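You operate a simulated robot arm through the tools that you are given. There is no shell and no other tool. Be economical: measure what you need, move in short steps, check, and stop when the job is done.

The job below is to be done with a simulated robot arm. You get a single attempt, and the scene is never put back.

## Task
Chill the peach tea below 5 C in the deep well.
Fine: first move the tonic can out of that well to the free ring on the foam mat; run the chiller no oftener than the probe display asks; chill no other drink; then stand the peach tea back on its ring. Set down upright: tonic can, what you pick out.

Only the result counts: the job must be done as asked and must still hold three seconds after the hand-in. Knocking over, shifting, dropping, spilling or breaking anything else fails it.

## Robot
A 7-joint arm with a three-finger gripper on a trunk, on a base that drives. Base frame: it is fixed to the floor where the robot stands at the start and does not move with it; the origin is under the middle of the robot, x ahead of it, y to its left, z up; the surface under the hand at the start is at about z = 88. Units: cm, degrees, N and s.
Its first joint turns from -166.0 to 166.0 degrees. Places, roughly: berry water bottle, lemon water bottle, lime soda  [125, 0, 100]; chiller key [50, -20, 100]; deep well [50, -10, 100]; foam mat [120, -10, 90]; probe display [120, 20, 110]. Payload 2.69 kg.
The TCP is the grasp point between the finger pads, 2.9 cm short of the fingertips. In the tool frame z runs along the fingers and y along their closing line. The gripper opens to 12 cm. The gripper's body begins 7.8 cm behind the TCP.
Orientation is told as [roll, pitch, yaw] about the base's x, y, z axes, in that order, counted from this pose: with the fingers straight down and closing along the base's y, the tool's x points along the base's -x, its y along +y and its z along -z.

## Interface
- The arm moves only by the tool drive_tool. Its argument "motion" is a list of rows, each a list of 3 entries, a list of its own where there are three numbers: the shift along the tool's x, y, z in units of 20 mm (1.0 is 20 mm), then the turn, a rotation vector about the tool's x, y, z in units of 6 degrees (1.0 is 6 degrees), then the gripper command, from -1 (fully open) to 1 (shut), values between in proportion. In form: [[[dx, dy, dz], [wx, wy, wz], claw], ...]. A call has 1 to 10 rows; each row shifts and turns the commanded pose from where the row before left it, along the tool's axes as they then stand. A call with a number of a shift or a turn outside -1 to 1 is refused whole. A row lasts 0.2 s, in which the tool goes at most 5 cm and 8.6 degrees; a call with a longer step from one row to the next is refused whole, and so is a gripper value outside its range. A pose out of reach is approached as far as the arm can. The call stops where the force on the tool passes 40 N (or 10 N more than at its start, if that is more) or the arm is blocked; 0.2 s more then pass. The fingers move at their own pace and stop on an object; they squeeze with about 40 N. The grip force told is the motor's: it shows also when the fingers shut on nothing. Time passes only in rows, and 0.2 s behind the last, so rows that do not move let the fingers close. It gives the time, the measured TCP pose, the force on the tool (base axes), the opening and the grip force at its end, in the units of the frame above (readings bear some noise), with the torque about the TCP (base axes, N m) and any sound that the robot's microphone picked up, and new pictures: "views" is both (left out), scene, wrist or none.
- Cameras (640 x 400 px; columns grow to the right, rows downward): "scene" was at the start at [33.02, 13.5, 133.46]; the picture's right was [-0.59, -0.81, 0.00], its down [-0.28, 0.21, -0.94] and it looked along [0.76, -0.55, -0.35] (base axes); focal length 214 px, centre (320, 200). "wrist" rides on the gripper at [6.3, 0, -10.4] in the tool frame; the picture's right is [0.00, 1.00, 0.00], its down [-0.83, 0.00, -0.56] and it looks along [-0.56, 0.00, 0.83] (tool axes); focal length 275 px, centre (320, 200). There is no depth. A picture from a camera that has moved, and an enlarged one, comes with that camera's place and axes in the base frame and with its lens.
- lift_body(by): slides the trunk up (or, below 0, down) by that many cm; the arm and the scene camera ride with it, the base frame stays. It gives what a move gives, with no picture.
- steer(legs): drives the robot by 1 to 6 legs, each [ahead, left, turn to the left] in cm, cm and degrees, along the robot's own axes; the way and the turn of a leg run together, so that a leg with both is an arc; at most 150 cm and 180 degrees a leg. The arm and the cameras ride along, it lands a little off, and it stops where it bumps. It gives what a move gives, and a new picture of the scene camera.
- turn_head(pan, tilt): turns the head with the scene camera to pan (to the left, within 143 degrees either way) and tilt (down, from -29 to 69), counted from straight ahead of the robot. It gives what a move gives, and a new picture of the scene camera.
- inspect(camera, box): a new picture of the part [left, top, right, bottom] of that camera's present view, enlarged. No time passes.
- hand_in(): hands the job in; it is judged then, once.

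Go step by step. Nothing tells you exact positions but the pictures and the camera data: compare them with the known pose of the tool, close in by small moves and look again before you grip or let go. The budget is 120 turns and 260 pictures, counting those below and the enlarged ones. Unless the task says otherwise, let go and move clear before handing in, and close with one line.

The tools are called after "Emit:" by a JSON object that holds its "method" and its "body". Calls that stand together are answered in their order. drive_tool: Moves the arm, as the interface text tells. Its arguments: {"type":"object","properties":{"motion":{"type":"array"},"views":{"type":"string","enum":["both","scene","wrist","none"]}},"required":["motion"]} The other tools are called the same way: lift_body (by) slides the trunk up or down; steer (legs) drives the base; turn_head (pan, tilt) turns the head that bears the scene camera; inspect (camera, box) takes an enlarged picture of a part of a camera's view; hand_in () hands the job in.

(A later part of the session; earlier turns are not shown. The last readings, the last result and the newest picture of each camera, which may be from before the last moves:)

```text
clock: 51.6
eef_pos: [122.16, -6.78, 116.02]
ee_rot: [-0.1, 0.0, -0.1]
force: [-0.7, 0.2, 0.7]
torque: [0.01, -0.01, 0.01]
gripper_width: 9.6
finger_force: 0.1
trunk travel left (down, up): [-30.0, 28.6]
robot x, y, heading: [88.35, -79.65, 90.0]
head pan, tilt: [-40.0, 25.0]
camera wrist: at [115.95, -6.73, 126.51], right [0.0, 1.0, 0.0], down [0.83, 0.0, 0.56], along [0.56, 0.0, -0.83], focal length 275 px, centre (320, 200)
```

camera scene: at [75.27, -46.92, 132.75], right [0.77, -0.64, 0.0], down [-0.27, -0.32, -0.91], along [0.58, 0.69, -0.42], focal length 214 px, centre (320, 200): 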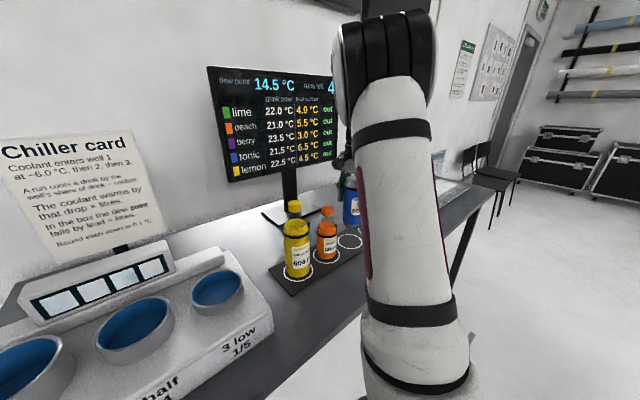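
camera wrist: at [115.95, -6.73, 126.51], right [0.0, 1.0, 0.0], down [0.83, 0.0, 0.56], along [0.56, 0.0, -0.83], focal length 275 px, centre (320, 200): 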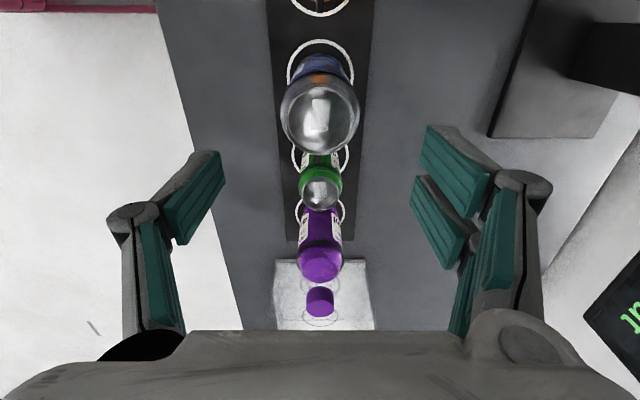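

Tonic stands in its ring. Next, over to the peach at about x=111.5.

Emit:
{"method": "drive_tool", "body": {"motion": [[[0.9, 0, 0], [0, 0, 0], -0.6], [[0.9, 0, 0], [0, 0, 0], -0.6], [[0.9, 0, 0], [0, 0, 0], -0.6], [[0.9, 0, 0], [0, 0, 0], -0.6], [[0.9, 0, 0], [0, 0, 0], -0.6], [[0.9, 0, 0], [0, 0, 0], -0.6]], "views": "both"}}

```text
clock: 53.0
eef_pos: [111.35, -6.71, 116.12]
ee_rot: [0.0, 0.0, -0.1]
force: [0.3, -0.5, -0.1]
torque: [-0.03, 0.02, 0.0]
gripper_width: 9.6
finger_force: 0.1
trunk travel left (down, up): [-30.0, 28.6]
robot x, y, heading: [88.76, -79.39, 89.9]
head pan, tilt: [-40.0, 25.0]
camera scene: at [75.28, -46.94, 132.75], right [0.77, -0.64, 0.0], down [-0.27, -0.32, -0.91], along [0.58, 0.69, -0.42], focal length 214 px, centre (320, 200)
camera wrist: at [105.03, -6.7, 126.51], right [0.0, 1.0, 0.0], down [0.83, 0.0, 0.56], along [0.56, 0.0, -0.83], focal length 275 px, centre (320, 200)
```

scene: 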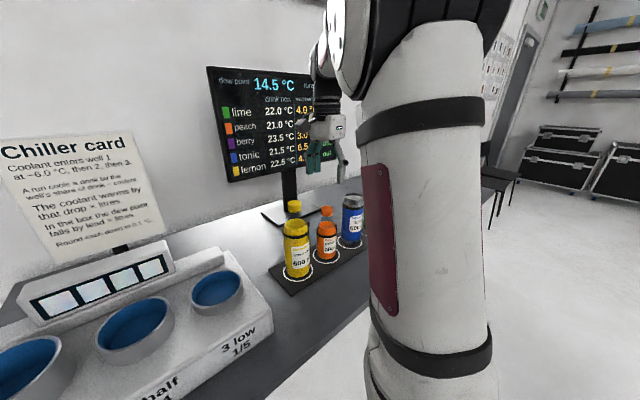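
wrist: 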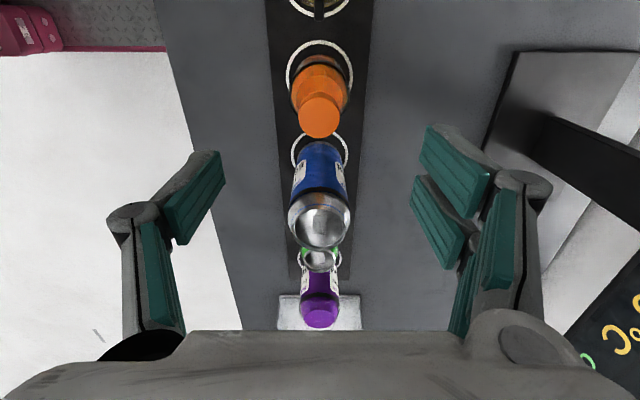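

Aligned with the peach bottle at (111.4, -6.8). I'll look closely at its shape to choose the grip height, as the cap limits how low the hand can go.

Emit:
{"method": "inspect", "body": {"camera": "scene", "box": [265, 190, 375, 300]}}

Emit:
{"method": "inspect", "body": {"camera": "wrist", "box": [240, 20, 400, 150]}}

```text
3.64 times, centred on (320, 245) of scene
camera zoom: at [75.28, -46.94, 132.75], right [0.77, -0.64, 0.0], down [-0.27, -0.32, -0.91], along [0.58, 0.69, -0.42], focal length 780 px, centre (320, 36)
```

zoom: 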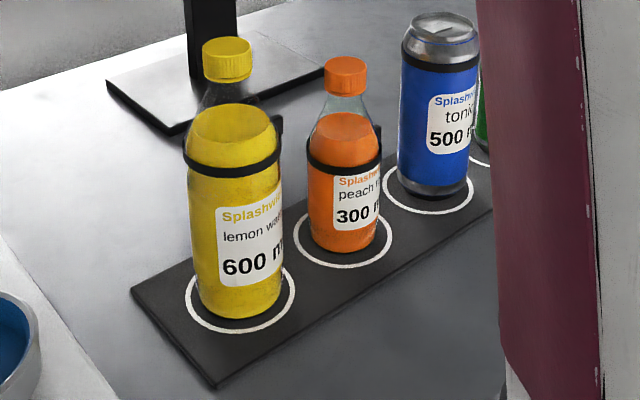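

```text
3.08 times, centred on (320, 85) of wrist
camera zoom: at [105.03, -6.7, 126.51], right [0.0, 1.0, 0.0], down [0.83, 0.0, 0.56], along [0.56, 0.0, -0.83], focal length 847 px, centre (320, 554)
```

zoom: 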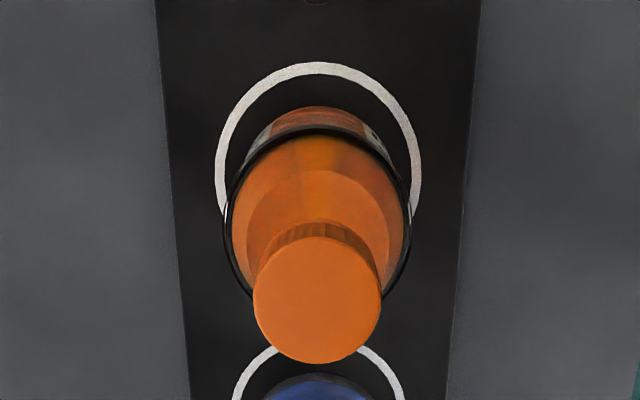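

Bottle is ~14–15 cm tall (cap top ≈ 103.8), cap ~3.4 cm wide. I'll grip it at the cap, which clears the well rim later. Correct x, set opening ~6 cm and descend partway.

Emit:
{"method": "drive_tool", "body": {"motion": [[[-0.3, -0.03, 0], [0, 0, 0], 0], [[0, 0, 1], [0, 0, 0], 0], [[0, 0, 1], [0, 0, 0], 0], [[0, 0, 1], [0, 0, 0], 0], [[0, 0, 1], [0, 0, 0], 0]], "views": "both"}}

```text
clock: 54.2
eef_pos: [112.01, -6.95, 107.99]
ee_rot: [0.0, 0.0, 0.0]
force: [-0.3, -1.0, 0.6]
torque: [-0.01, 0.01, -0.05]
gripper_width: 6.01
finger_force: 0.2
trunk travel left (down, up): [-30.0, 28.6]
robot x, y, heading: [88.19, -79.94, 89.7]
head pan, tilt: [-40.0, 25.0]
camera scene: at [75.26, -46.95, 132.75], right [0.77, -0.64, 0.0], down [-0.27, -0.32, -0.91], along [0.58, 0.69, -0.42], focal length 214 px, centre (320, 200)
camera wrist: at [105.72, -6.88, 118.4], right [0.0, 1.0, 0.0], down [0.83, 0.0, 0.56], along [0.56, 0.0, -0.83], focal length 275 px, centre (320, 200)
```

scene: 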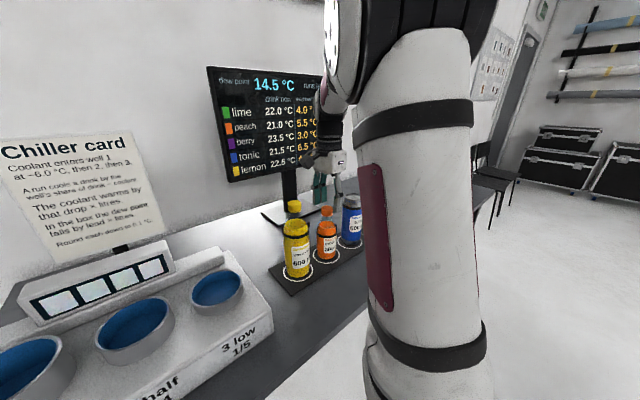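
wrist: 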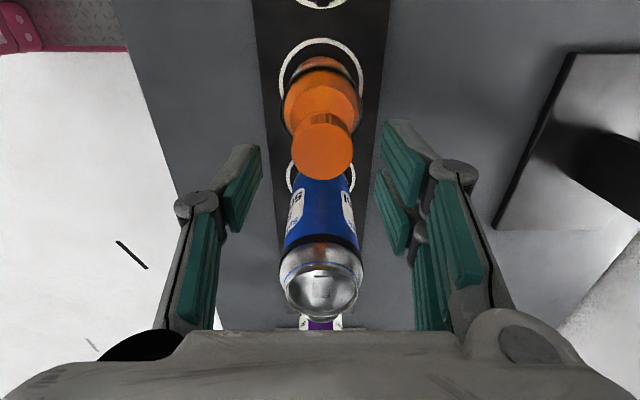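

Cap centre (112.0, -6.7, top 103.8) confirmed. Lower to z≈103.3 and grip the cap.

Emit:
{"method": "drive_tool", "body": {"motion": [[[0, 0.1, 1], [0, 0, 0], 0], [[0, 0, 1], [0, 0, 0], 0], [[0, 0, 0.3], [0, 0, 0], 0]], "views": "wrist"}}

```text
clock: 55.0
eef_pos: [112.04, -6.54, 103.66]
ee_rot: [0.2, 0.0, -0.1]
force: [-1.1, -0.6, 0.4]
torque: [0.03, -0.03, -0.01]
gripper_width: 5.98
finger_force: 0.0
trunk travel left (down, up): [-30.0, 28.6]
robot x, y, heading: [88.2, -79.37, 90.0]
head pan, tilt: [-40.0, 25.0]
camera wrist: at [105.78, -6.51, 114.01], right [0.0, 1.0, 0.0], down [0.83, 0.0, 0.56], along [0.56, 0.0, -0.83], focal length 275 px, centre (320, 200)
```

wrist: 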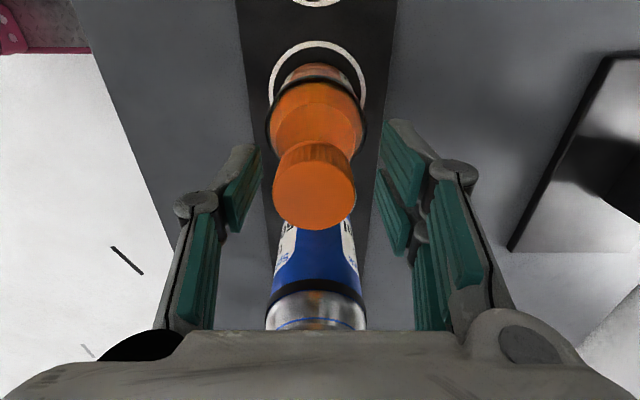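

Slight y correction and close on the cap.

Emit:
{"method": "drive_tool", "body": {"motion": [[[0, -0.08, 0.1], [0, 0, 0], 0], [[0, 0, 0], [0, 0, 0], 0.25], [[0, 0, 0], [0, 0, 0], 0.4], [[0, 0, 0], [0, 0, 0], 0.6], [[0, 0, 0], [0, 0, 0], 1], [[0, 0, 0], [0, 0, 0], 1]], "views": "both"}}

```text
clock: 56.4
eef_pos: [111.99, -6.8, 103.4]
ee_rot: [0.0, 0.0, -0.1]
force: [0.5, -1.1, -0.5]
torque: [-0.07, -0.03, 0.02]
gripper_width: 3.69
finger_force: 40.2
trunk travel left (down, up): [-30.0, 28.6]
robot x, y, heading: [88.42, -79.69, 89.8]
head pan, tilt: [-40.0, 25.0]
camera scene: at [75.26, -46.94, 132.75], right [0.77, -0.64, 0.0], down [-0.27, -0.32, -0.91], along [0.58, 0.69, -0.42], focal length 214 px, centre (320, 200)
camera wrist: at [105.77, -6.73, 113.81], right [0.0, 1.0, 0.0], down [0.83, 0.0, 0.56], along [0.56, 0.0, -0.83], focal length 275 px, centre (320, 200)
```

scene: 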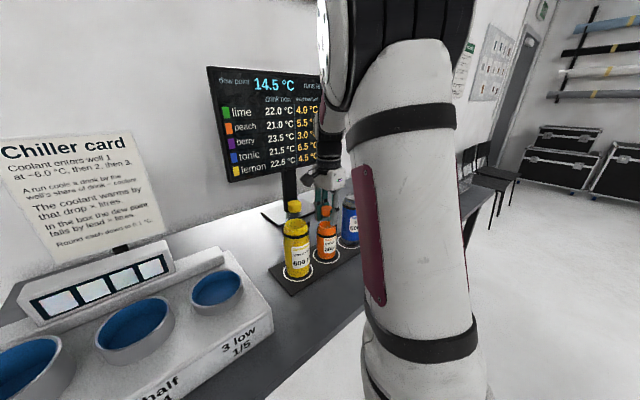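
wrist: 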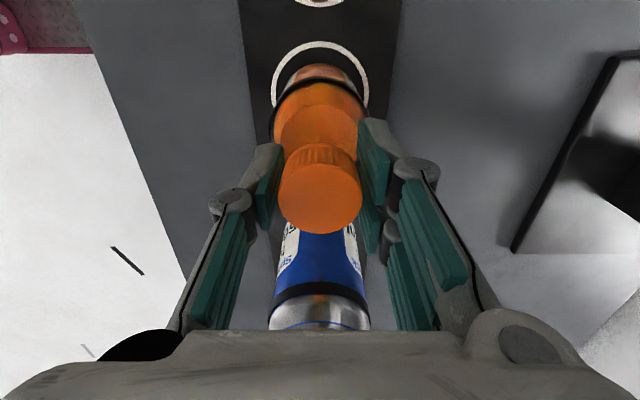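

Gripped at 3.7 cm. Bottle-on-ring pose is TCP (112.0, -6.8, 103.4) — remember it for the return. Lift.

Emit:
{"method": "drive_tool", "body": {"motion": [[[0, 0, -0.5], [0, 0, 0], 1], [[0, 0, -0.7], [0, 0, 0], 1], [[0, 0, -1], [0, 0, 0], 1], [[0, 0, -1], [0, 0, 0], 1], [[0, 0, -1], [0, 0, 0], 1], [[0, 0, -1], [0, 0, 0], 1], [[0, 0, -1], [0, 0, 0], 1], [[0, 0, -1], [0, 0, 0], 1], [[0, 0, -1], [0, 0, 0], 1], [[0, 0, -1], [0, 0, 0], 1]], "views": "both"}}

```text
clock: 58.6
eef_pos: [111.98, -6.73, 121.78]
ee_rot: [0.0, 0.0, -0.1]
force: [-0.4, 0.8, -5.3]
torque: [-0.02, -0.02, -0.03]
gripper_width: 3.69
finger_force: 39.9
trunk travel left (down, up): [-30.0, 28.6]
robot x, y, heading: [88.13, -79.38, 90.0]
head pan, tilt: [-40.0, 25.0]
camera scene: at [75.27, -46.92, 132.74], right [0.77, -0.64, 0.0], down [-0.27, -0.32, -0.91], along [0.58, 0.69, -0.42], focal length 214 px, centre (320, 200)
camera wrist: at [105.71, -6.81, 132.21], right [0.0, 1.0, 0.0], down [0.83, 0.0, 0.56], along [0.56, 0.0, -0.83], focal length 275 px, centre (320, 200)
```

scene: 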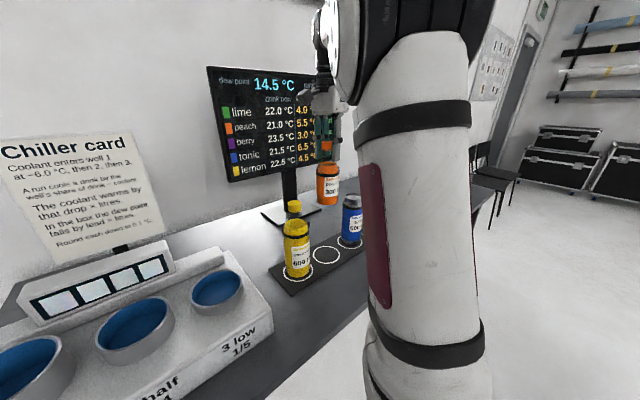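
wrist: 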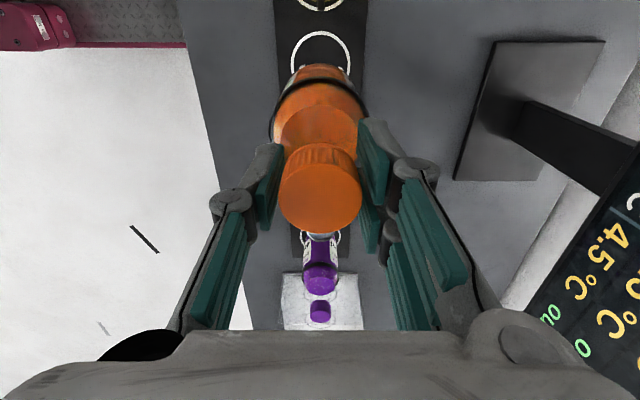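

Lifted cleanly. I'll go around the taller lemon bottle by moving toward the robot in y, then travel −x.

Emit:
{"method": "drive_tool", "body": {"motion": [[[0, -1, -0.5], [0, 0, 0], 1], [[0, -1, -0.5], [0, 0, 0], 1], [[0, -1, -0.5], [0, 0, 0], 1], [[0, -1, 0], [0, 0, 0], 1], [[0, -1, 0], [0, 0, 0], 1], [[1, 0, 0], [0, 0, 0], 1], [[1, 0, 0], [0, 0, 0], 1], [[1, 0, 0], [0, 0, 0], 1], [[1, 0, 0], [0, 0, 0], 1], [[1, 0, 0], [0, 0, 0], 1]], "views": "scene"}}

Emit:
{"method": "drive_tool", "body": {"motion": [[[1, 0, 0], [0, 0, 0], 1], [[1, 0, 0], [0, 0, 0], 1], [[1, 0, 0], [0, 0, 0], 1], [[1, 0, 0], [0, 0, 0], 1], [[1, 0, 0], [0, 0, 0], 1], [[1, 0, 0], [0, 0, 0], 1], [[1, 0, 0], [0, 0, 0], 1], [[1, 0, 0], [0, 0, 0], 1], [[1, 0, 0], [0, 0, 0], 1], [[1, 0, 0], [0, 0, 0], 1]], "views": "none"}}

Emit:
{"method": "turn_head", "body": {"pan": 0, "tilt": 20}}

```text
clock: 60.8
eef_pos: [102.13, -16.95, 124.59]
ee_rot: [-0.2, -0.1, -0.1]
force: [0.3, -0.7, -4.6]
torque: [0.0, 0.02, 0.01]
gripper_width: 3.67
finger_force: 39.8
trunk travel left (down, up): [-30.0, 28.6]
robot x, y, heading: [88.39, -79.39, 90.1]
head pan, tilt: [-40.0, 25.0]
camera scene: at [75.28, -46.93, 132.75], right [0.77, -0.64, 0.0], down [-0.27, -0.32, -0.91], along [0.58, 0.69, -0.42], focal length 214 px, centre (320, 200)
```

scene: 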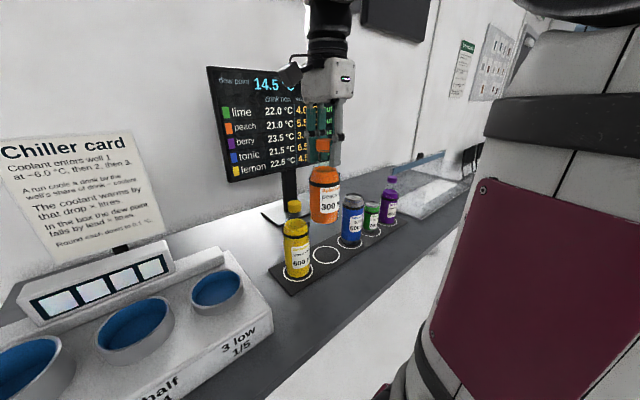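

```text
clock: 63.0
eef_pos: [82.14, -16.59, 124.78]
ee_rot: [0.0, 0.1, -0.1]
force: [0.7, -0.9, -4.1]
torque: [0.0, 0.0, 0.02]
gripper_width: 3.64
finger_force: 40.5
trunk travel left (down, up): [-30.0, 28.6]
robot x, y, heading: [88.23, -79.34, 89.5]
head pan, tilt: [-40.0, 25.0]
```

```text
clock: 64.1
eef_pos: [82.11, -16.58, 124.83]
ee_rot: [0.1, 0.0, -0.1]
force: [-0.1, -1.1, -4.8]
torque: [-0.01, 0.0, 0.01]
gripper_width: 3.62
finger_force: 39.6
trunk travel left (down, up): [-30.0, 28.6]
robot x, y, heading: [88.84, -79.57, 89.8]
head pan, tilt: [0.0, 20.0]
camera scene: at [69.34, -44.67, 133.55], right [1.0, 0.0, 0.0], down [0.0, -0.34, -0.94], along [0.0, 0.94, -0.34], focal length 214 px, centre (320, 200)
```

scene: 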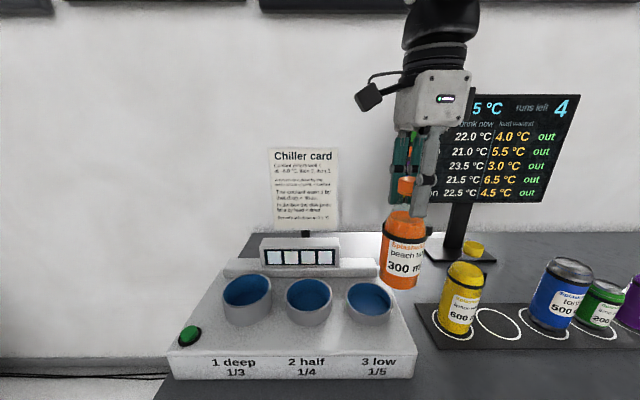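

Proceed to above the deep well.

Emit:
{"method": "drive_tool", "body": {"motion": [[[1, 0, 0], [0, 0, 0], 1], [[1, 0, 0], [0, 0, 0], 1], [[1, 0, 0], [0, 0, 0], 1], [[1, 0, 0], [0, 0, 0], 1], [[1, 0, 0], [0, 0, 0], 1], [[1, 0, 0], [0, 0, 0], 1], [[1, 0, 0], [0, 0, 0], 1], [[1, 0, 0], [0, 0, 0], 1], [[1, 0, 0], [0, 0, 0], 1], [[1, 0, 0], [0, 0, 0], 1]], "views": "none"}}

Emit:
{"method": "drive_tool", "body": {"motion": [[[1, 1, 0], [0, 0, 0], 1], [[1, 1, 0], [0, 0, 0], 1], [[1, 1, 0], [0, 0, 0], 1], [[1, 1, 0], [0, 0, 0], 1]], "views": "both"}}

```text
clock: 66.3
eef_pos: [62.08, -16.77, 124.8]
ee_rot: [0.0, 0.0, -0.2]
force: [0.2, 0.1, -5.0]
torque: [0.0, 0.02, -0.01]
gripper_width: 3.61
finger_force: 39.9
trunk travel left (down, up): [-30.0, 28.6]
robot x, y, heading: [87.78, -79.57, 89.9]
head pan, tilt: [0.0, 20.0]
```

```text
clock: 67.3
eef_pos: [53.93, -8.58, 124.62]
ee_rot: [0.1, 0.0, -0.1]
force: [0.8, -0.4, -3.3]
torque: [0.04, 0.03, 0.0]
gripper_width: 3.6
finger_force: 39.9
trunk travel left (down, up): [-30.0, 28.6]
robot x, y, heading: [88.24, -79.61, 89.6]
head pan, tilt: [0.0, 20.0]
camera scene: at [69.37, -44.69, 133.56], right [1.0, 0.0, 0.0], down [0.0, -0.34, -0.94], along [0.0, 0.94, -0.34], focal length 214 px, centre (320, 200)
camera wrist: at [47.56, -8.63, 135.04], right [0.0, 1.0, 0.0], down [0.83, 0.0, 0.56], along [0.56, 0.0, -0.83], focal length 275 px, centre (320, 200)
```

scene: 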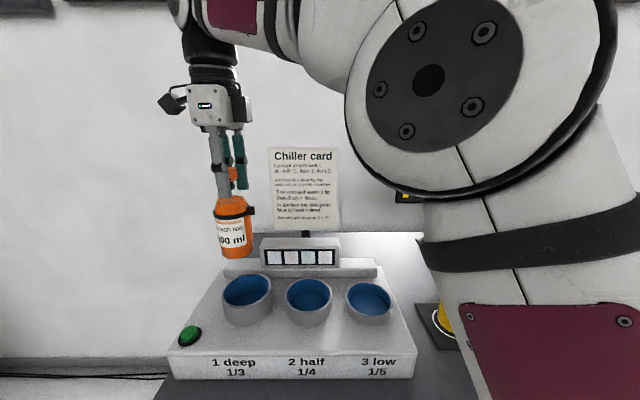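
wrist: 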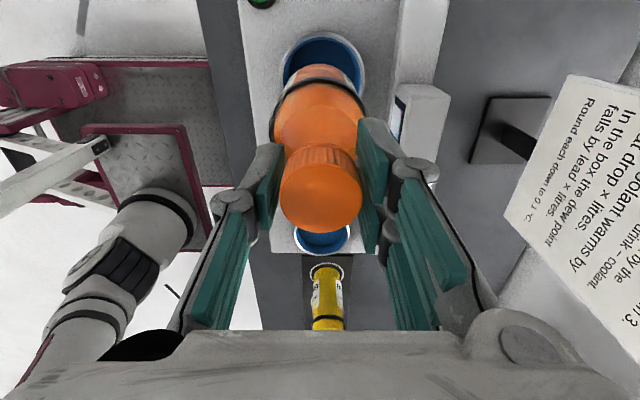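

Bottle is centred on the well (54.0, -8.4). Lower toward it.

Emit:
{"method": "drive_tool", "body": {"motion": [[[0, 0.1, 1], [0, 0, 0], 1], [[0, 0, 1], [0, 0, 0], 1], [[0, 0, 1], [0, 0, 0], 1], [[0, 0, 1], [0, 0, 0], 1], [[0, 0, 0.7], [0, 0, 0], 1]], "views": "both"}}

```text
clock: 68.5
eef_pos: [54.01, -8.35, 115.2]
ee_rot: [0.0, 0.0, -0.1]
force: [0.0, 0.2, -5.4]
torque: [0.02, -0.01, 0.01]
gripper_width: 3.64
finger_force: 39.7
trunk travel left (down, up): [-30.0, 28.6]
robot x, y, heading: [88.31, -78.97, 90.0]
head pan, tilt: [0.0, 20.0]
camera scene: at [69.33, -44.67, 133.55], right [1.0, 0.0, 0.0], down [0.0, -0.34, -0.94], along [0.0, 0.94, -0.34], focal length 214 px, centre (320, 200)
camera wrist: at [47.7, -8.32, 125.72], right [0.0, 1.0, 0.0], down [0.83, 0.0, 0.56], along [0.56, 0.0, -0.83], focal length 275 px, centre (320, 200)
```

scene: 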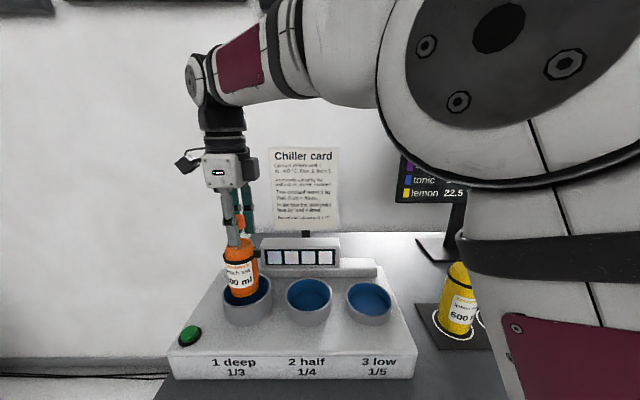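
wrist: 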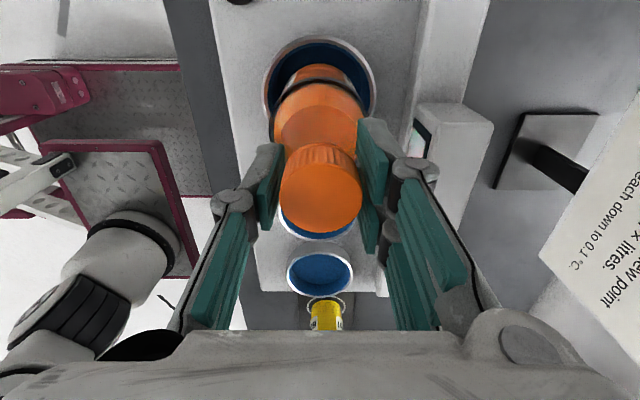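

The bottle is entering the well, centred. Lower in finer steps.

Emit:
{"method": "drive_tool", "body": {"motion": [[[0, 0, 0.5], [0, 0, 0], 1], [[0, 0, 0.5], [0, 0, 0], 1], [[0, 0, 0.5], [0, 0, 0], 1], [[0, 0, 0.3], [0, 0, 0], 1]], "views": "wrist"}}

Emit:
{"method": "drive_tool", "body": {"motion": [[[0, 0, 0.15], [0, 0, 0], 1], [[0, 0, 0.1], [0, 0, 0], 1]], "views": "none"}}

```text
clock: 69.5
eef_pos: [53.94, -8.32, 111.71]
ee_rot: [0.1, 0.1, 0.0]
force: [-0.6, 0.0, -5.0]
torque: [-0.01, -0.01, -0.02]
gripper_width: 3.61
finger_force: 39.9
trunk travel left (down, up): [-30.0, 28.6]
robot x, y, heading: [88.66, -79.44, 90.0]
head pan, tilt: [0.0, 20.0]
camera wrist: at [47.64, -8.33, 122.19], right [0.0, 1.0, 0.0], down [0.83, 0.0, 0.56], along [0.56, 0.0, -0.83], focal length 275 px, centre (320, 200)
```

wrist: 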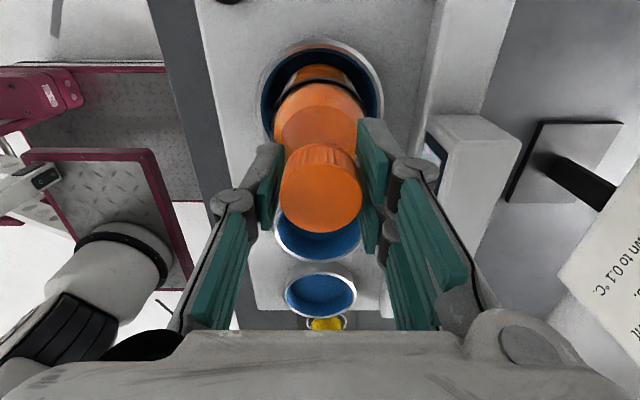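

```text
clock: 70.1
eef_pos: [53.84, -8.37, 111.32]
ee_rot: [0.0, 0.0, -0.1]
force: [0.7, 0.3, -5.3]
torque: [0.0, -0.01, 0.01]
gripper_width: 3.62
finger_force: 39.9
trunk travel left (down, up): [-30.0, 28.6]
robot x, y, heading: [88.22, -79.7, 89.9]
head pan, tilt: [0.0, 20.0]
```

Emit:
{"method": "drive_tool", "body": {"motion": [[[0, 0, 0.15], [0, 0, 0], 1], [[0, 0, 0.1], [0, 0, 0], 1]], "views": "none"}}

Emit:
{"method": "drive_tool", "body": {"motion": [[[0, 0, 0.1], [0, 0, 0], 1], [[0, 0, 0.05], [0, 0, 0], 1]], "views": "none"}}

```text
clock: 70.7
eef_pos: [53.84, -8.46, 110.86]
ee_rot: [0.0, 0.0, -0.1]
force: [0.6, -0.5, -2.6]
torque: [0.04, -0.04, -0.01]
gripper_width: 3.61
finger_force: 39.7
trunk travel left (down, up): [-30.0, 28.6]
robot x, y, heading: [88.25, -79.24, 90.0]
head pan, tilt: [0.0, 20.0]
```

```text
clock: 71.3
eef_pos: [54.0, -8.45, 110.81]
ee_rot: [0.1, 0.1, 0.0]
force: [-0.6, -6.3, 25.1]
torque: [-0.23, -0.16, -0.02]
gripper_width: 3.61
finger_force: 40.5
trunk travel left (down, up): [-30.0, 28.6]
robot x, y, heading: [88.44, -79.31, 90.1]
head pan, tilt: [0.0, 20.0]
```

Seated in the well. Ease off, release and rise.

Emit:
{"method": "drive_tool", "body": {"motion": [[[0, 0, -0.1], [0, 0, 0], 1], [[0, 0, 0], [0, 0, 0], 0.3], [[0, 0, 0], [0, 0, 0], 0], [[0, 0, 0], [0, 0, 0], -0.2], [[0, 0, -0.5], [0, 0, 0], -0.2], [[0, 0, -1], [0, 0, 0], -0.2], [[0, 0, -1], [0, 0, 0], -0.2], [[0, 0, -1], [0, 0, 0], -0.2], [[0, 0, -1], [0, 0, 0], -0.2], [[0, 0, -1], [0, 0, 0], -0.2]], "views": "both"}}

```text
clock: 73.5
eef_pos: [53.95, -8.52, 121.73]
ee_rot: [-0.1, 0.0, -0.1]
force: [-0.1, -1.5, -0.7]
torque: [-0.01, 0.02, -0.02]
gripper_width: 7.2
finger_force: 0.0
trunk travel left (down, up): [-30.0, 28.6]
robot x, y, heading: [88.25, -79.39, 89.9]
head pan, tilt: [0.0, 20.0]
camera scene: at [69.34, -44.68, 133.56], right [1.0, 0.0, 0.0], down [0.0, -0.34, -0.94], along [0.0, 0.94, -0.34], focal length 214 px, centre (320, 200)
camera wrist: at [47.67, -8.43, 132.2], right [0.0, 1.0, 0.0], down [0.83, 0.0, 0.56], along [0.56, 0.0, -0.83], focal length 275 px, centre (320, 200)
```

scene: 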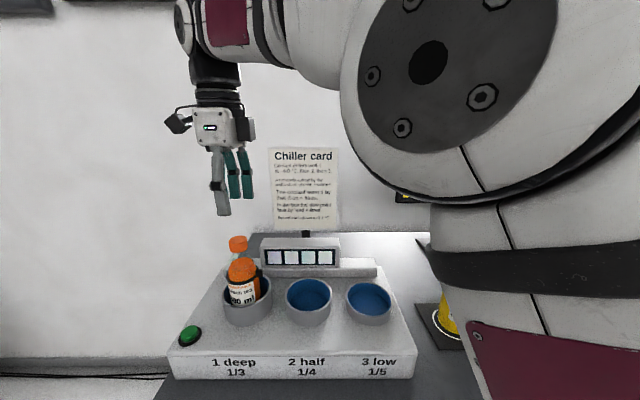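
wrist: 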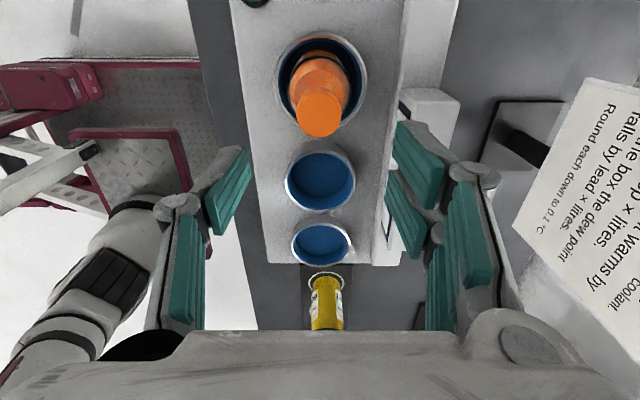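

Peach stands upright in the well. The green key is at about (45.0, -15.4, 96). Close the fingers and move above it.

Emit:
{"method": "drive_tool", "body": {"motion": [[[0.9, -0.7, 0], [0, 0, 0], 1], [[0.9, -0.7, 0], [0, 0, 0], 1], [[0.9, -0.7, 0], [0, 0, 0], 1], [[0.9, -0.7, 0], [0, 0, 0], 1], [[0.9, -0.7, 0], [0, 0, 0], 1], [[0, 0, 1], [0, 0, 0], 1], [[0, 0, 1], [0, 0, 0], 1], [[0, 0, 1], [0, 0, 0], 1], [[0, 0, 1], [0, 0, 0], 1], [[0, 0, 1], [0, 0, 0], 1]], "views": "both"}}

```text
clock: 75.7
eef_pos: [44.89, -15.38, 111.71]
ee_rot: [0.0, 0.0, -0.1]
force: [0.4, -0.1, 0.4]
torque: [0.0, -0.03, 0.01]
gripper_width: 0.01
finger_force: 28.4
trunk travel left (down, up): [-30.0, 28.6]
robot x, y, heading: [88.51, -79.12, 90.1]
head pan, tilt: [0.0, 20.0]
camera scene: at [69.34, -44.69, 133.56], right [1.0, 0.0, 0.0], down [0.0, -0.34, -0.94], along [0.0, 0.94, -0.34], focal length 214 px, centre (320, 200)
camera wrist: at [38.69, -15.35, 122.04], right [0.0, 1.0, 0.0], down [0.83, 0.0, 0.56], along [0.56, 0.0, -0.83], focal length 275 px, centre (320, 200)
```

scene: 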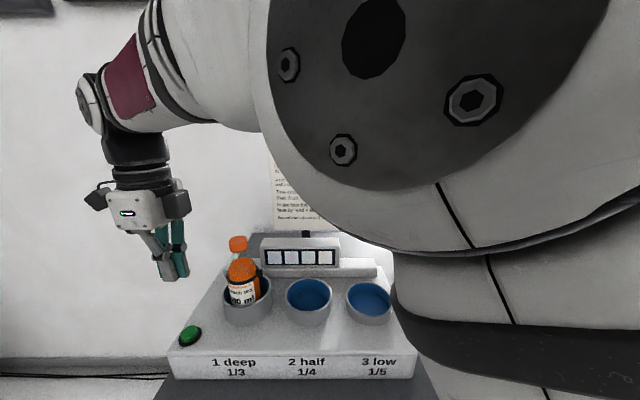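
wrist: 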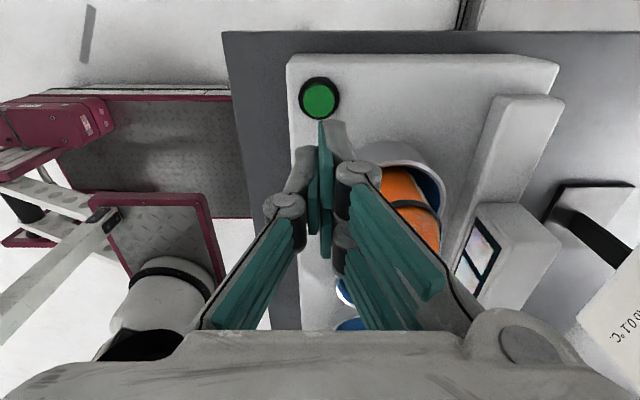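

Key directly below the fingertips. Lower to just above, then press in small steps.

Emit:
{"method": "drive_tool", "body": {"motion": [[[0, 0, 1], [0, 0, 0], 1], [[0, 0, 1], [0, 0, 0], 1], [[0, 0, 1], [0, 0, 0], 1], [[0, 0, 1], [0, 0, 0], 1], [[0, 0, 1], [0, 0, 0], 1], [[0, 0, 0.7], [0, 0, 0], 1]], "views": "wrist"}}

```text
clock: 77.1
eef_pos: [45.03, -15.56, 100.34]
ee_rot: [0.1, 0.1, -0.1]
force: [-0.2, -0.3, 0.3]
torque: [0.01, 0.0, 0.04]
gripper_width: 0.0
finger_force: 28.0
trunk travel left (down, up): [-30.0, 28.6]
robot x, y, heading: [88.09, -79.49, 89.9]
head pan, tilt: [0.0, 20.0]
camera wrist: at [38.74, -15.51, 110.84], right [0.0, 1.0, 0.0], down [0.83, 0.0, 0.56], along [0.56, 0.0, -0.83], focal length 275 px, centre (320, 200)
```

wrist: 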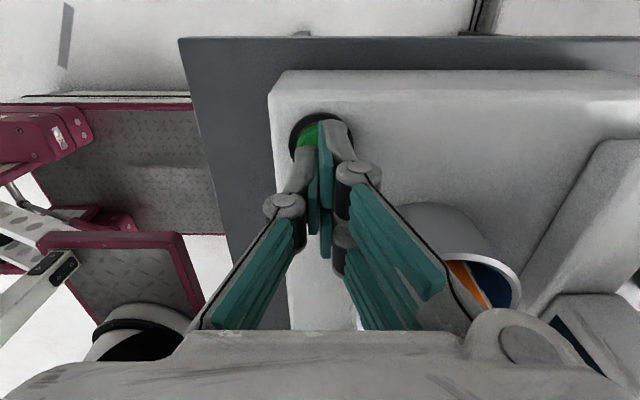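

Press down gently.

Emit:
{"method": "drive_tool", "body": {"motion": [[[0, 0, 0.15], [0, 0, 0], 1], [[0, 0, 0.15], [0, 0, 0], 1], [[0, 0, 0.15], [0, 0, 0], 1], [[0, 0, 0.15], [0, 0, 0], 1]], "views": "scene"}}

```text
clock: 78.1
eef_pos: [45.02, -15.48, 99.22]
ee_rot: [0.0, 0.0, -0.1]
force: [1.1, -0.4, 2.5]
torque: [-0.05, -0.06, 0.02]
gripper_width: 0.63
finger_force: 28.4
trunk travel left (down, up): [-30.0, 28.6]
robot x, y, heading: [88.09, -79.67, 89.9]
head pan, tilt: [0.0, 20.0]
heard: click
camera scene: at [69.34, -44.69, 133.56], right [1.0, 0.0, 0.0], down [0.0, -0.34, -0.94], along [0.0, 0.94, -0.34], focal length 214 px, centre (320, 200)
```

scene: 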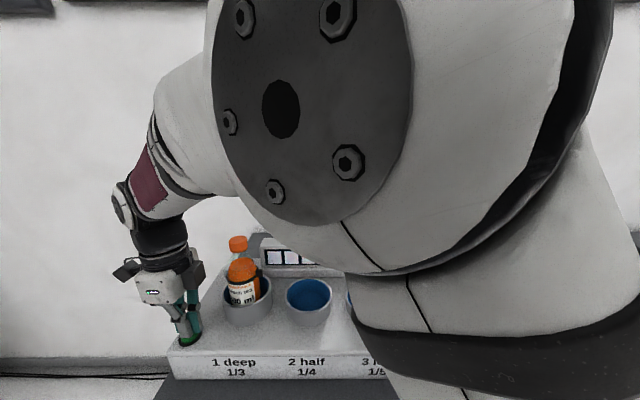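

Click heard. Retract and look at the display.

Emit:
{"method": "drive_tool", "body": {"motion": [[[0, 0, -1], [0, 0, 0], 1], [[0, 0, -0.8], [0, 0, 0], 1]], "views": "none"}}

Emit:
{"method": "turn_head", "body": {"pan": -60, "tilt": 10}}

```text
clock: 78.7
eef_pos: [44.9, -15.46, 102.77]
ee_rot: [0.0, 0.0, -0.1]
force: [-0.9, 0.1, -0.2]
torque: [-0.02, 0.0, -0.01]
gripper_width: 0.0
finger_force: 28.3
trunk travel left (down, up): [-30.0, 28.6]
robot x, y, heading: [88.28, -79.46, 89.9]
head pan, tilt: [0.0, 20.0]
```

```text
clock: 80.0
eef_pos: [44.95, -15.32, 102.76]
ee_rot: [0.1, 0.1, 0.0]
force: [0.2, 0.1, 0.6]
torque: [-0.02, 0.01, -0.01]
gripper_width: 0.03
finger_force: 28.9
trunk travel left (down, up): [-30.0, 28.6]
robot x, y, heading: [88.19, -79.62, 90.0]
head pan, tilt: [-60.0, 10.0]
camera scene: at [77.38, -49.35, 135.18], right [0.5, -0.87, 0.0], down [-0.15, -0.09, -0.98], along [0.85, 0.49, -0.17], focal length 214 px, centre (320, 200)
```

scene: 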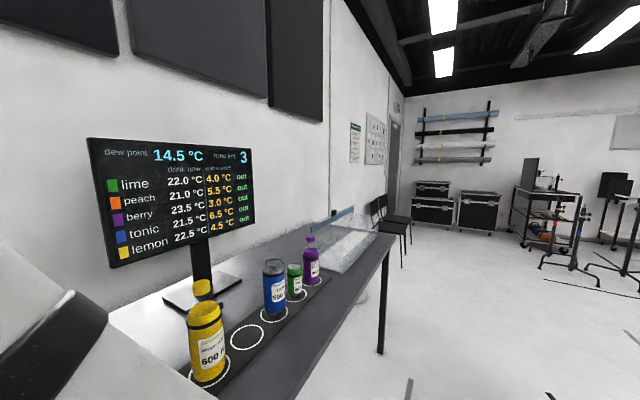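

Great view: runs left now 3. Peach still reads 21.0, so the run may take time; enlarge and wait.

Emit:
{"method": "drive_tool", "body": {"motion": [[[0, 0, 0], [0, 0, 0], 1], [[0, 0, 0], [0, 0, 0], 1], [[0, 0, 0], [0, 0, 0], 1], [[0, 0, 0], [0, 0, 0], 1], [[0, 0, 0], [0, 0, 0], 1], [[0, 0, 0], [0, 0, 0], 1], [[0, 0, 0], [0, 0, 0], 1], [[0, 0, 0], [0, 0, 0], 1], [[0, 0, 0], [0, 0, 0], 1], [[0, 0, 0], [0, 0, 0], 1]], "views": "none"}}

Emit:
{"method": "inspect", "body": {"camera": "scene", "box": [80, 130, 270, 275]}}

```text
clock: 82.2
eef_pos: [44.88, -15.37, 102.76]
ee_rot: [0.0, 0.0, -0.2]
force: [-0.2, -0.7, -0.6]
torque: [-0.05, -0.02, 0.0]
gripper_width: 0.0
finger_force: 29.1
trunk travel left (down, up): [-30.0, 28.6]
robot x, y, heading: [88.23, -79.59, 89.5]
head pan, tilt: [-60.0, 10.0]
```

```text
2.76 times, centred on (175, 202) of scene
camera zoom: at [77.38, -49.35, 135.19], right [0.5, -0.87, 0.0], down [-0.15, -0.09, -0.98], along [0.85, 0.49, -0.17], focal length 592 px, centre (720, 193)
```

zoom: 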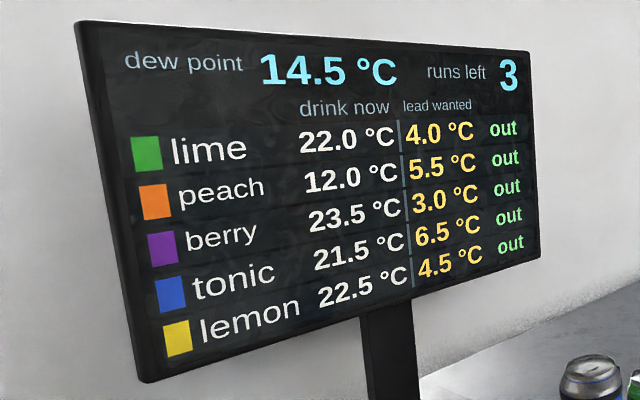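

Peach is 12.0 °C after one run, as predicted. Press again.

Emit:
{"method": "drive_tool", "body": {"motion": [[[0, 0, 1], [0, 0, 0], 1], [[0, 0, 0.3], [0, 0, 0], 1], [[0, 0, 0.15], [0, 0, 0], 1], [[0, 0, 0.15], [0, 0, 0], 1], [[0, 0, 0.15], [0, 0, 0], 1]], "views": "none"}}

Emit:
{"method": "drive_tool", "body": {"motion": [[[0, 0, -1], [0, 0, 0], 1], [[0, 0, -0.75], [0, 0, 0], 1], [[0, 0, 0], [0, 0, 0], 1], [[0, 0, 0], [0, 0, 0], 1], [[0, 0, 0], [0, 0, 0], 1], [[0, 0, 0], [0, 0, 0], 1], [[0, 0, 0], [0, 0, 0], 1], [[0, 0, 0], [0, 0, 0], 1], [[0, 0, 0], [0, 0, 0], 1], [[0, 0, 0], [0, 0, 0], 1]], "views": "none"}}

Emit:
{"method": "drive_tool", "body": {"motion": [[[0, 0, 0], [0, 0, 0], 1], [[0, 0, 0], [0, 0, 0], 1], [[0, 0, 0], [0, 0, 0], 1], [[0, 0, 0], [0, 0, 0], 1], [[0, 0, 0], [0, 0, 0], 1], [[0, 0, 0], [0, 0, 0], 1], [[0, 0, 0], [0, 0, 0], 1], [[0, 0, 0], [0, 0, 0], 1], [[0, 0, 0], [0, 0, 0], 1], [[0, 0, 0], [0, 0, 0], 1]], "views": "none"}}

Emit:
{"method": "inspect", "body": {"camera": "scene", "box": [80, 130, 270, 275]}}

```text
clock: 83.4
eef_pos: [44.92, -15.49, 99.2]
ee_rot: [0.0, -0.1, -0.1]
force: [1.1, 0.7, 1.5]
torque: [0.02, -0.08, 0.01]
gripper_width: 0.57
finger_force: 28.9
trunk travel left (down, up): [-30.0, 28.6]
robot x, y, heading: [88.66, -79.46, 90.2]
head pan, tilt: [-60.0, 10.0]
heard: click
```

```text
clock: 85.6
eef_pos: [44.89, -15.65, 102.7]
ee_rot: [0.0, 0.0, -0.2]
force: [1.3, -0.5, -0.1]
torque: [0.03, 0.01, -0.02]
gripper_width: 0.0
finger_force: 28.2
trunk travel left (down, up): [-30.0, 28.6]
robot x, y, heading: [88.43, -79.29, 89.8]
head pan, tilt: [-60.0, 10.0]
```

```text
clock: 87.8
eef_pos: [44.84, -15.59, 102.72]
ee_rot: [0.0, 0.0, -0.1]
force: [-0.7, -0.2, 0.2]
torque: [-0.03, 0.0, 0.01]
gripper_width: 0.01
finger_force: 28.6
trunk travel left (down, up): [-30.0, 28.6]
robot x, y, heading: [88.16, -79.64, 89.9]
head pan, tilt: [-60.0, 10.0]
```

```text
2.76 times, centred on (175, 202) of scene
camera zoom: at [77.38, -49.35, 135.19], right [0.5, -0.87, 0.0], down [-0.15, -0.09, -0.98], along [0.85, 0.49, -0.17], focal length 592 px, centre (720, 193)
```

zoom: 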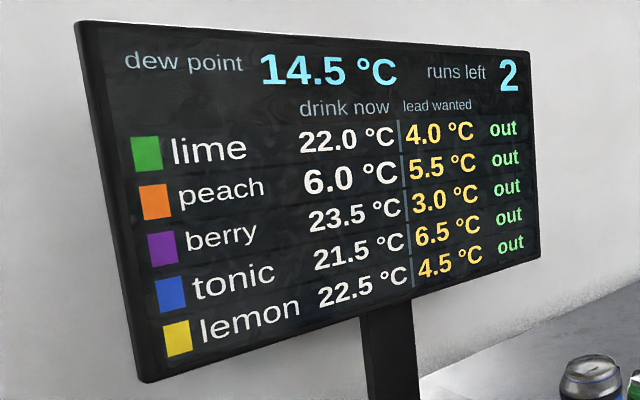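

6.0 °C, still not below 5, so a third and last press.

Emit:
{"method": "drive_tool", "body": {"motion": [[[0, 0, 1], [0, 0, 0], 1], [[0, 0, 0.3], [0, 0, 0], 1], [[0, 0, 0.15], [0, 0, 0], 1], [[0, 0, 0.15], [0, 0, 0], 1], [[0, 0, 0.15], [0, 0, 0], 1]], "views": "none"}}

Emit:
{"method": "drive_tool", "body": {"motion": [[[0, 0, -1], [0, 0, 0], 1], [[0, 0, -1], [0, 0, 0], 1], [[0, 0, -1], [0, 0, 0], 1], [[0, 0, -1], [0, 0, 0], 1], [[0, 0, -1], [0, 0, 0], 1], [[0, 0, -1], [0, 0, 0], 1], [[0, 0, -1], [0, 0, 0], 1], [[0, 0, -1], [0, 0, 0], 1], [[0, 0, -1], [0, 0, 0], 1], [[0, 0, -1], [0, 0, 0], 1]], "views": "none"}}

Emit:
{"method": "drive_tool", "body": {"motion": [[[0, 0, 0], [0, 0, 0], 0], [[0, 0, 0], [0, 0, 0], 0], [[0, 0, 0], [0, 0, 0], 0], [[0, 0, 0], [0, 0, 0], 0], [[0, 0, 0], [0, 0, 0], 0], [[0, 0, 0], [0, 0, 0], 0], [[0, 0, 0], [0, 0, 0], 0], [[0, 0, 0], [0, 0, 0], 0], [[0, 0, 0], [0, 0, 0], 0], [[0, 0, 0], [0, 0, 0], 0]], "views": "none"}}

Emit:
{"method": "inspect", "body": {"camera": "scene", "box": [80, 130, 270, 275]}}

```text
clock: 89.0
eef_pos: [44.98, -15.67, 99.24]
ee_rot: [0.0, 0.1, 0.0]
force: [-0.4, -0.2, 2.1]
torque: [0.01, 0.01, -0.03]
gripper_width: 0.59
finger_force: 29.2
trunk travel left (down, up): [-30.0, 28.6]
robot x, y, heading: [88.27, -79.55, 90.1]
head pan, tilt: [-60.0, 10.0]
heard: click
```

```text
clock: 91.2
eef_pos: [45.05, -15.56, 119.07]
ee_rot: [0.0, 0.0, -0.1]
force: [-0.3, -0.1, -0.4]
torque: [-0.03, -0.01, 0.01]
gripper_width: 0.0
finger_force: 28.7
trunk travel left (down, up): [-30.0, 28.6]
robot x, y, heading: [88.06, -79.4, 89.8]
head pan, tilt: [-60.0, 10.0]
```

```text
clock: 93.4
eef_pos: [45.05, -15.71, 118.96]
ee_rot: [0.0, 0.1, 0.0]
force: [0.0, 0.5, 0.9]
torque: [0.02, -0.01, -0.03]
gripper_width: 6.03
finger_force: 0.1
trunk travel left (down, up): [-30.0, 28.6]
robot x, y, heading: [88.38, -79.49, 89.8]
head pan, tilt: [-60.0, 10.0]
```

```text
2.76 times, centred on (175, 202) of scene
camera zoom: at [77.38, -49.35, 135.19], right [0.5, -0.87, 0.0], down [-0.15, -0.09, -0.98], along [0.85, 0.49, -0.17], focal length 592 px, centre (720, 193)
```

zoom: 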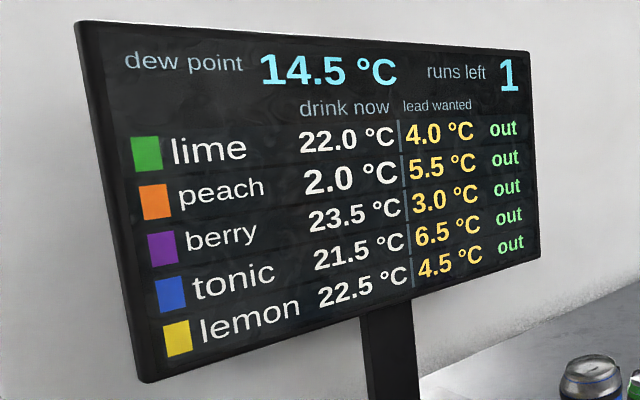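

Peach is 2.0 °C, one run left unused. Return above the peach.

Emit:
{"method": "drive_tool", "body": {"motion": [[[-0.9, 0.71, 0], [0, 0, 0], 0], [[-0.9, 0.71, 0], [0, 0, 0], 0], [[-0.9, 0.71, 0], [0, 0, 0], 0], [[-0.9, 0.71, 0], [0, 0, 0], 0], [[-0.9, 0.71, 0], [0, 0, 0], 0]], "views": "wrist"}}

```text
clock: 94.6
eef_pos: [54.07, -8.43, 119.37]
ee_rot: [0.1, 0.0, -0.1]
force: [-0.4, -0.2, -0.2]
torque: [0.04, -0.04, 0.0]
gripper_width: 6.0
finger_force: 0.0
trunk travel left (down, up): [-30.0, 28.6]
robot x, y, heading: [88.11, -79.51, 90.0]
head pan, tilt: [-60.0, 10.0]
camera wrist: at [47.83, -8.36, 129.73], right [0.0, 1.0, 0.0], down [0.83, 0.0, 0.56], along [0.56, 0.0, -0.83], focal length 275 px, centre (320, 200)
```

wrist: 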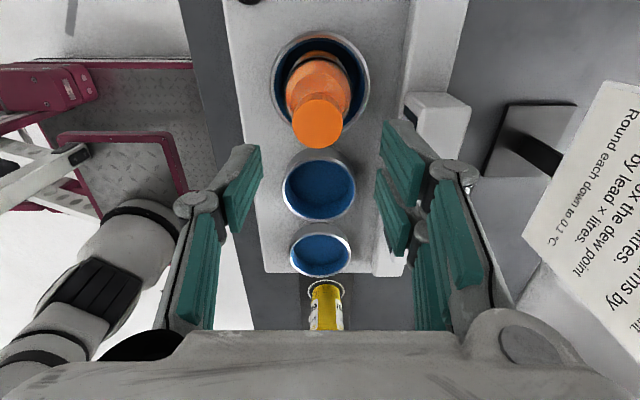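

Aligned. Descend to the same grip height and close on the cap.

Emit:
{"method": "drive_tool", "body": {"motion": [[[0, 0, 1], [0, 0, 0], 0], [[0, 0, 1], [0, 0, 0], 0], [[0, 0, 1], [0, 0, 0], 0], [[0, 0, 1], [0, 0, 0], 0], [[0, 0, 0.25], [0, 0, 0], 0]], "views": "wrist"}}

Emit:
{"method": "drive_tool", "body": {"motion": [[[0, 0, 0], [0, 0, 0], 0.25], [[0, 0, 0], [0, 0, 0], 0.4], [[0, 0, 0], [0, 0, 0], 0.6], [[0, 0, 0], [0, 0, 0], 1], [[0, 0, 0], [0, 0, 0], 1]], "views": "wrist"}}

```text
clock: 95.8
eef_pos: [53.93, -8.42, 110.65]
ee_rot: [0.1, -0.1, -0.1]
force: [-0.2, 0.4, 0.6]
torque: [0.02, -0.03, -0.01]
gripper_width: 6.02
finger_force: 0.0
trunk travel left (down, up): [-30.0, 28.6]
robot x, y, heading: [88.34, -79.78, 90.1]
head pan, tilt: [-60.0, 10.0]
camera wrist: at [47.69, -8.38, 121.17], right [0.0, 1.0, 0.0], down [0.83, 0.0, 0.56], along [0.56, 0.0, -0.83], focal length 275 px, centre (320, 200)
```

wrist: 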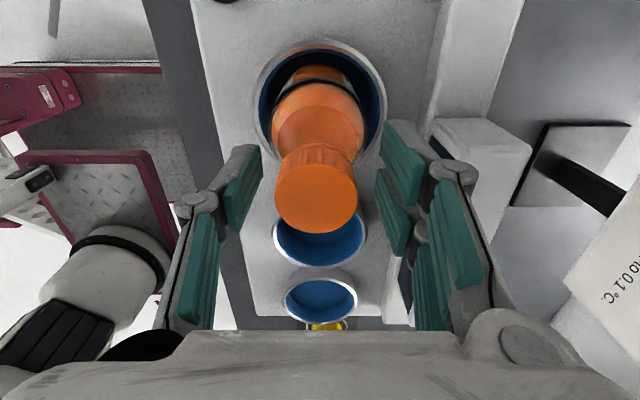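

```text
clock: 97.0
eef_pos: [53.96, -8.44, 110.92]
ee_rot: [0.1, 0.0, 0.0]
force: [-0.6, -2.3, 2.2]
torque: [-0.21, 0.03, 0.02]
gripper_width: 3.66
finger_force: 39.9
trunk travel left (down, up): [-30.0, 28.6]
robot x, y, heading: [88.61, -79.75, 89.5]
head pan, tilt: [-60.0, 10.0]
camera wrist: at [47.69, -8.41, 121.2], right [0.0, 1.0, 0.0], down [0.83, 0.0, 0.56], along [0.56, 0.0, -0.83], focal length 275 px, centre (320, 200)
```

wrist: 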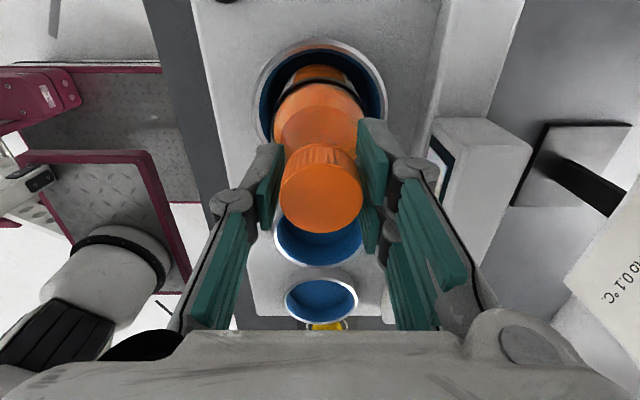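

Same grip as before. Lift 14 cm, then move toward y≈−17.

Emit:
{"method": "drive_tool", "body": {"motion": [[[0, 0, -0.5], [0, 0, 0], 1], [[0, 0, -0.8], [0, 0, 0], 1], [[0, 0, -1], [0, 0, 0], 1], [[0, 0, -1], [0, 0, 0], 1], [[0, 0, -1], [0, 0, 0], 1], [[0, 0, -1], [0, 0, 0], 1], [[0, 0, -1], [0, 0, 0], 1], [[0, 0, -0.7], [0, 0, 0], 1]], "views": "wrist"}}

Emit:
{"method": "drive_tool", "body": {"motion": [[[-1, -1, 0], [0, 0, 0], 1], [[-1, -1, 0], [0, 0, 0], 1], [[-1, -1, 0], [0, 0, 0], 1], [[-1, -1, 0], [0, 0, 0], 1], [[-1, -0.2, 0], [0, 0, 0], 1], [[-1, 0, 0], [0, 0, 0], 1], [[-1, 0, 0], [0, 0, 0], 1], [[-1, 0, 0], [0, 0, 0], 1], [[-1, 0, 0], [0, 0, 0], 1], [[-1, 0, 0], [0, 0, 0], 1]], "views": "none"}}

Emit:
{"method": "drive_tool", "body": {"motion": [[[-1, 0, 0], [0, 0, 0], 1], [[-1, 0, 0], [0, 0, 0], 1], [[-1, 0, 0], [0, 0, 0], 1], [[-1, 0, 0], [0, 0, 0], 1], [[-1, 0, 0], [0, 0, 0], 1], [[-1, 0, 0], [0, 0, 0], 1], [[-1, 0, 0], [0, 0, 0], 1], [[-1, 0, 0], [0, 0, 0], 1], [[-1, 0, 0], [0, 0, 0], 1], [[-1, 0, 0], [0, 0, 0], 1]], "views": "wrist"}}

```text
clock: 98.8
eef_pos: [53.9, -8.42, 124.82]
ee_rot: [0.0, 0.0, -0.1]
force: [0.0, 0.5, -4.8]
torque: [-0.05, 0.0, -0.04]
gripper_width: 3.63
finger_force: 40.2
trunk travel left (down, up): [-30.0, 28.6]
robot x, y, heading: [88.59, -79.45, 89.9]
head pan, tilt: [-60.0, 10.0]
camera wrist: at [47.64, -8.39, 135.16], right [0.0, 1.0, 0.0], down [0.83, 0.0, 0.56], along [0.56, 0.0, -0.83], focal length 275 px, centre (320, 200)
```

wrist: 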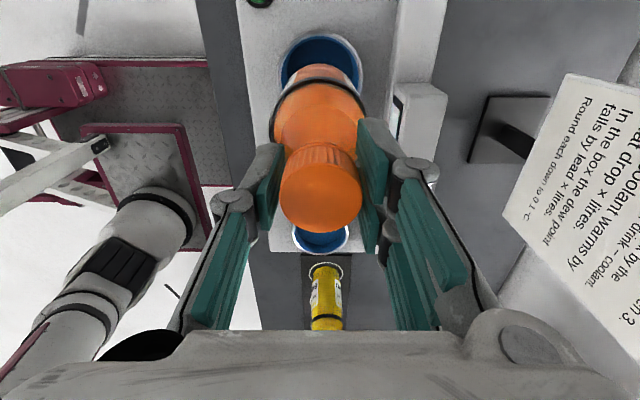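

```text
clock: 101.0
eef_pos: [73.84, -16.97, 124.66]
ee_rot: [0.0, -0.1, 0.0]
force: [-0.8, 0.4, -5.9]
torque: [0.0, -0.02, 0.02]
gripper_width: 3.58
finger_force: 39.4
trunk travel left (down, up): [-30.0, 28.6]
robot x, y, heading: [88.62, -79.64, 89.7]
head pan, tilt: [-60.0, 10.0]
```

```text
clock: 103.2
eef_pos: [93.7, -16.76, 124.63]
ee_rot: [0.0, 0.0, 0.0]
force: [0.3, 0.4, -5.0]
torque: [0.0, -0.03, -0.01]
gripper_width: 3.6
finger_force: 39.5
trunk travel left (down, up): [-30.0, 28.6]
robot x, y, heading: [88.27, -79.57, 89.8]
head pan, tilt: [-60.0, 10.0]
camera wrist: at [87.55, -16.7, 135.09], right [0.0, 1.0, 0.0], down [0.83, 0.0, 0.56], along [0.56, 0.0, -0.83], focal length 275 px, centre (320, 200)
```

wrist: 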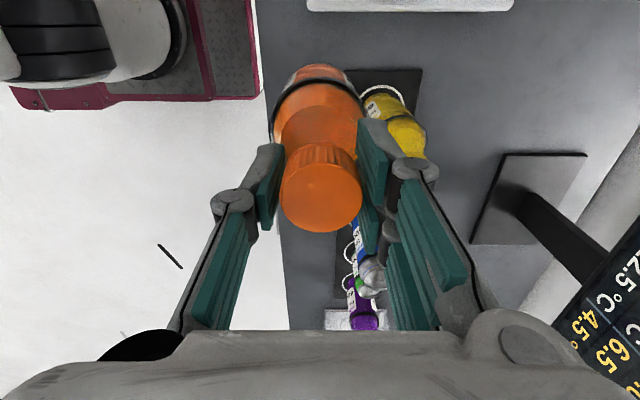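

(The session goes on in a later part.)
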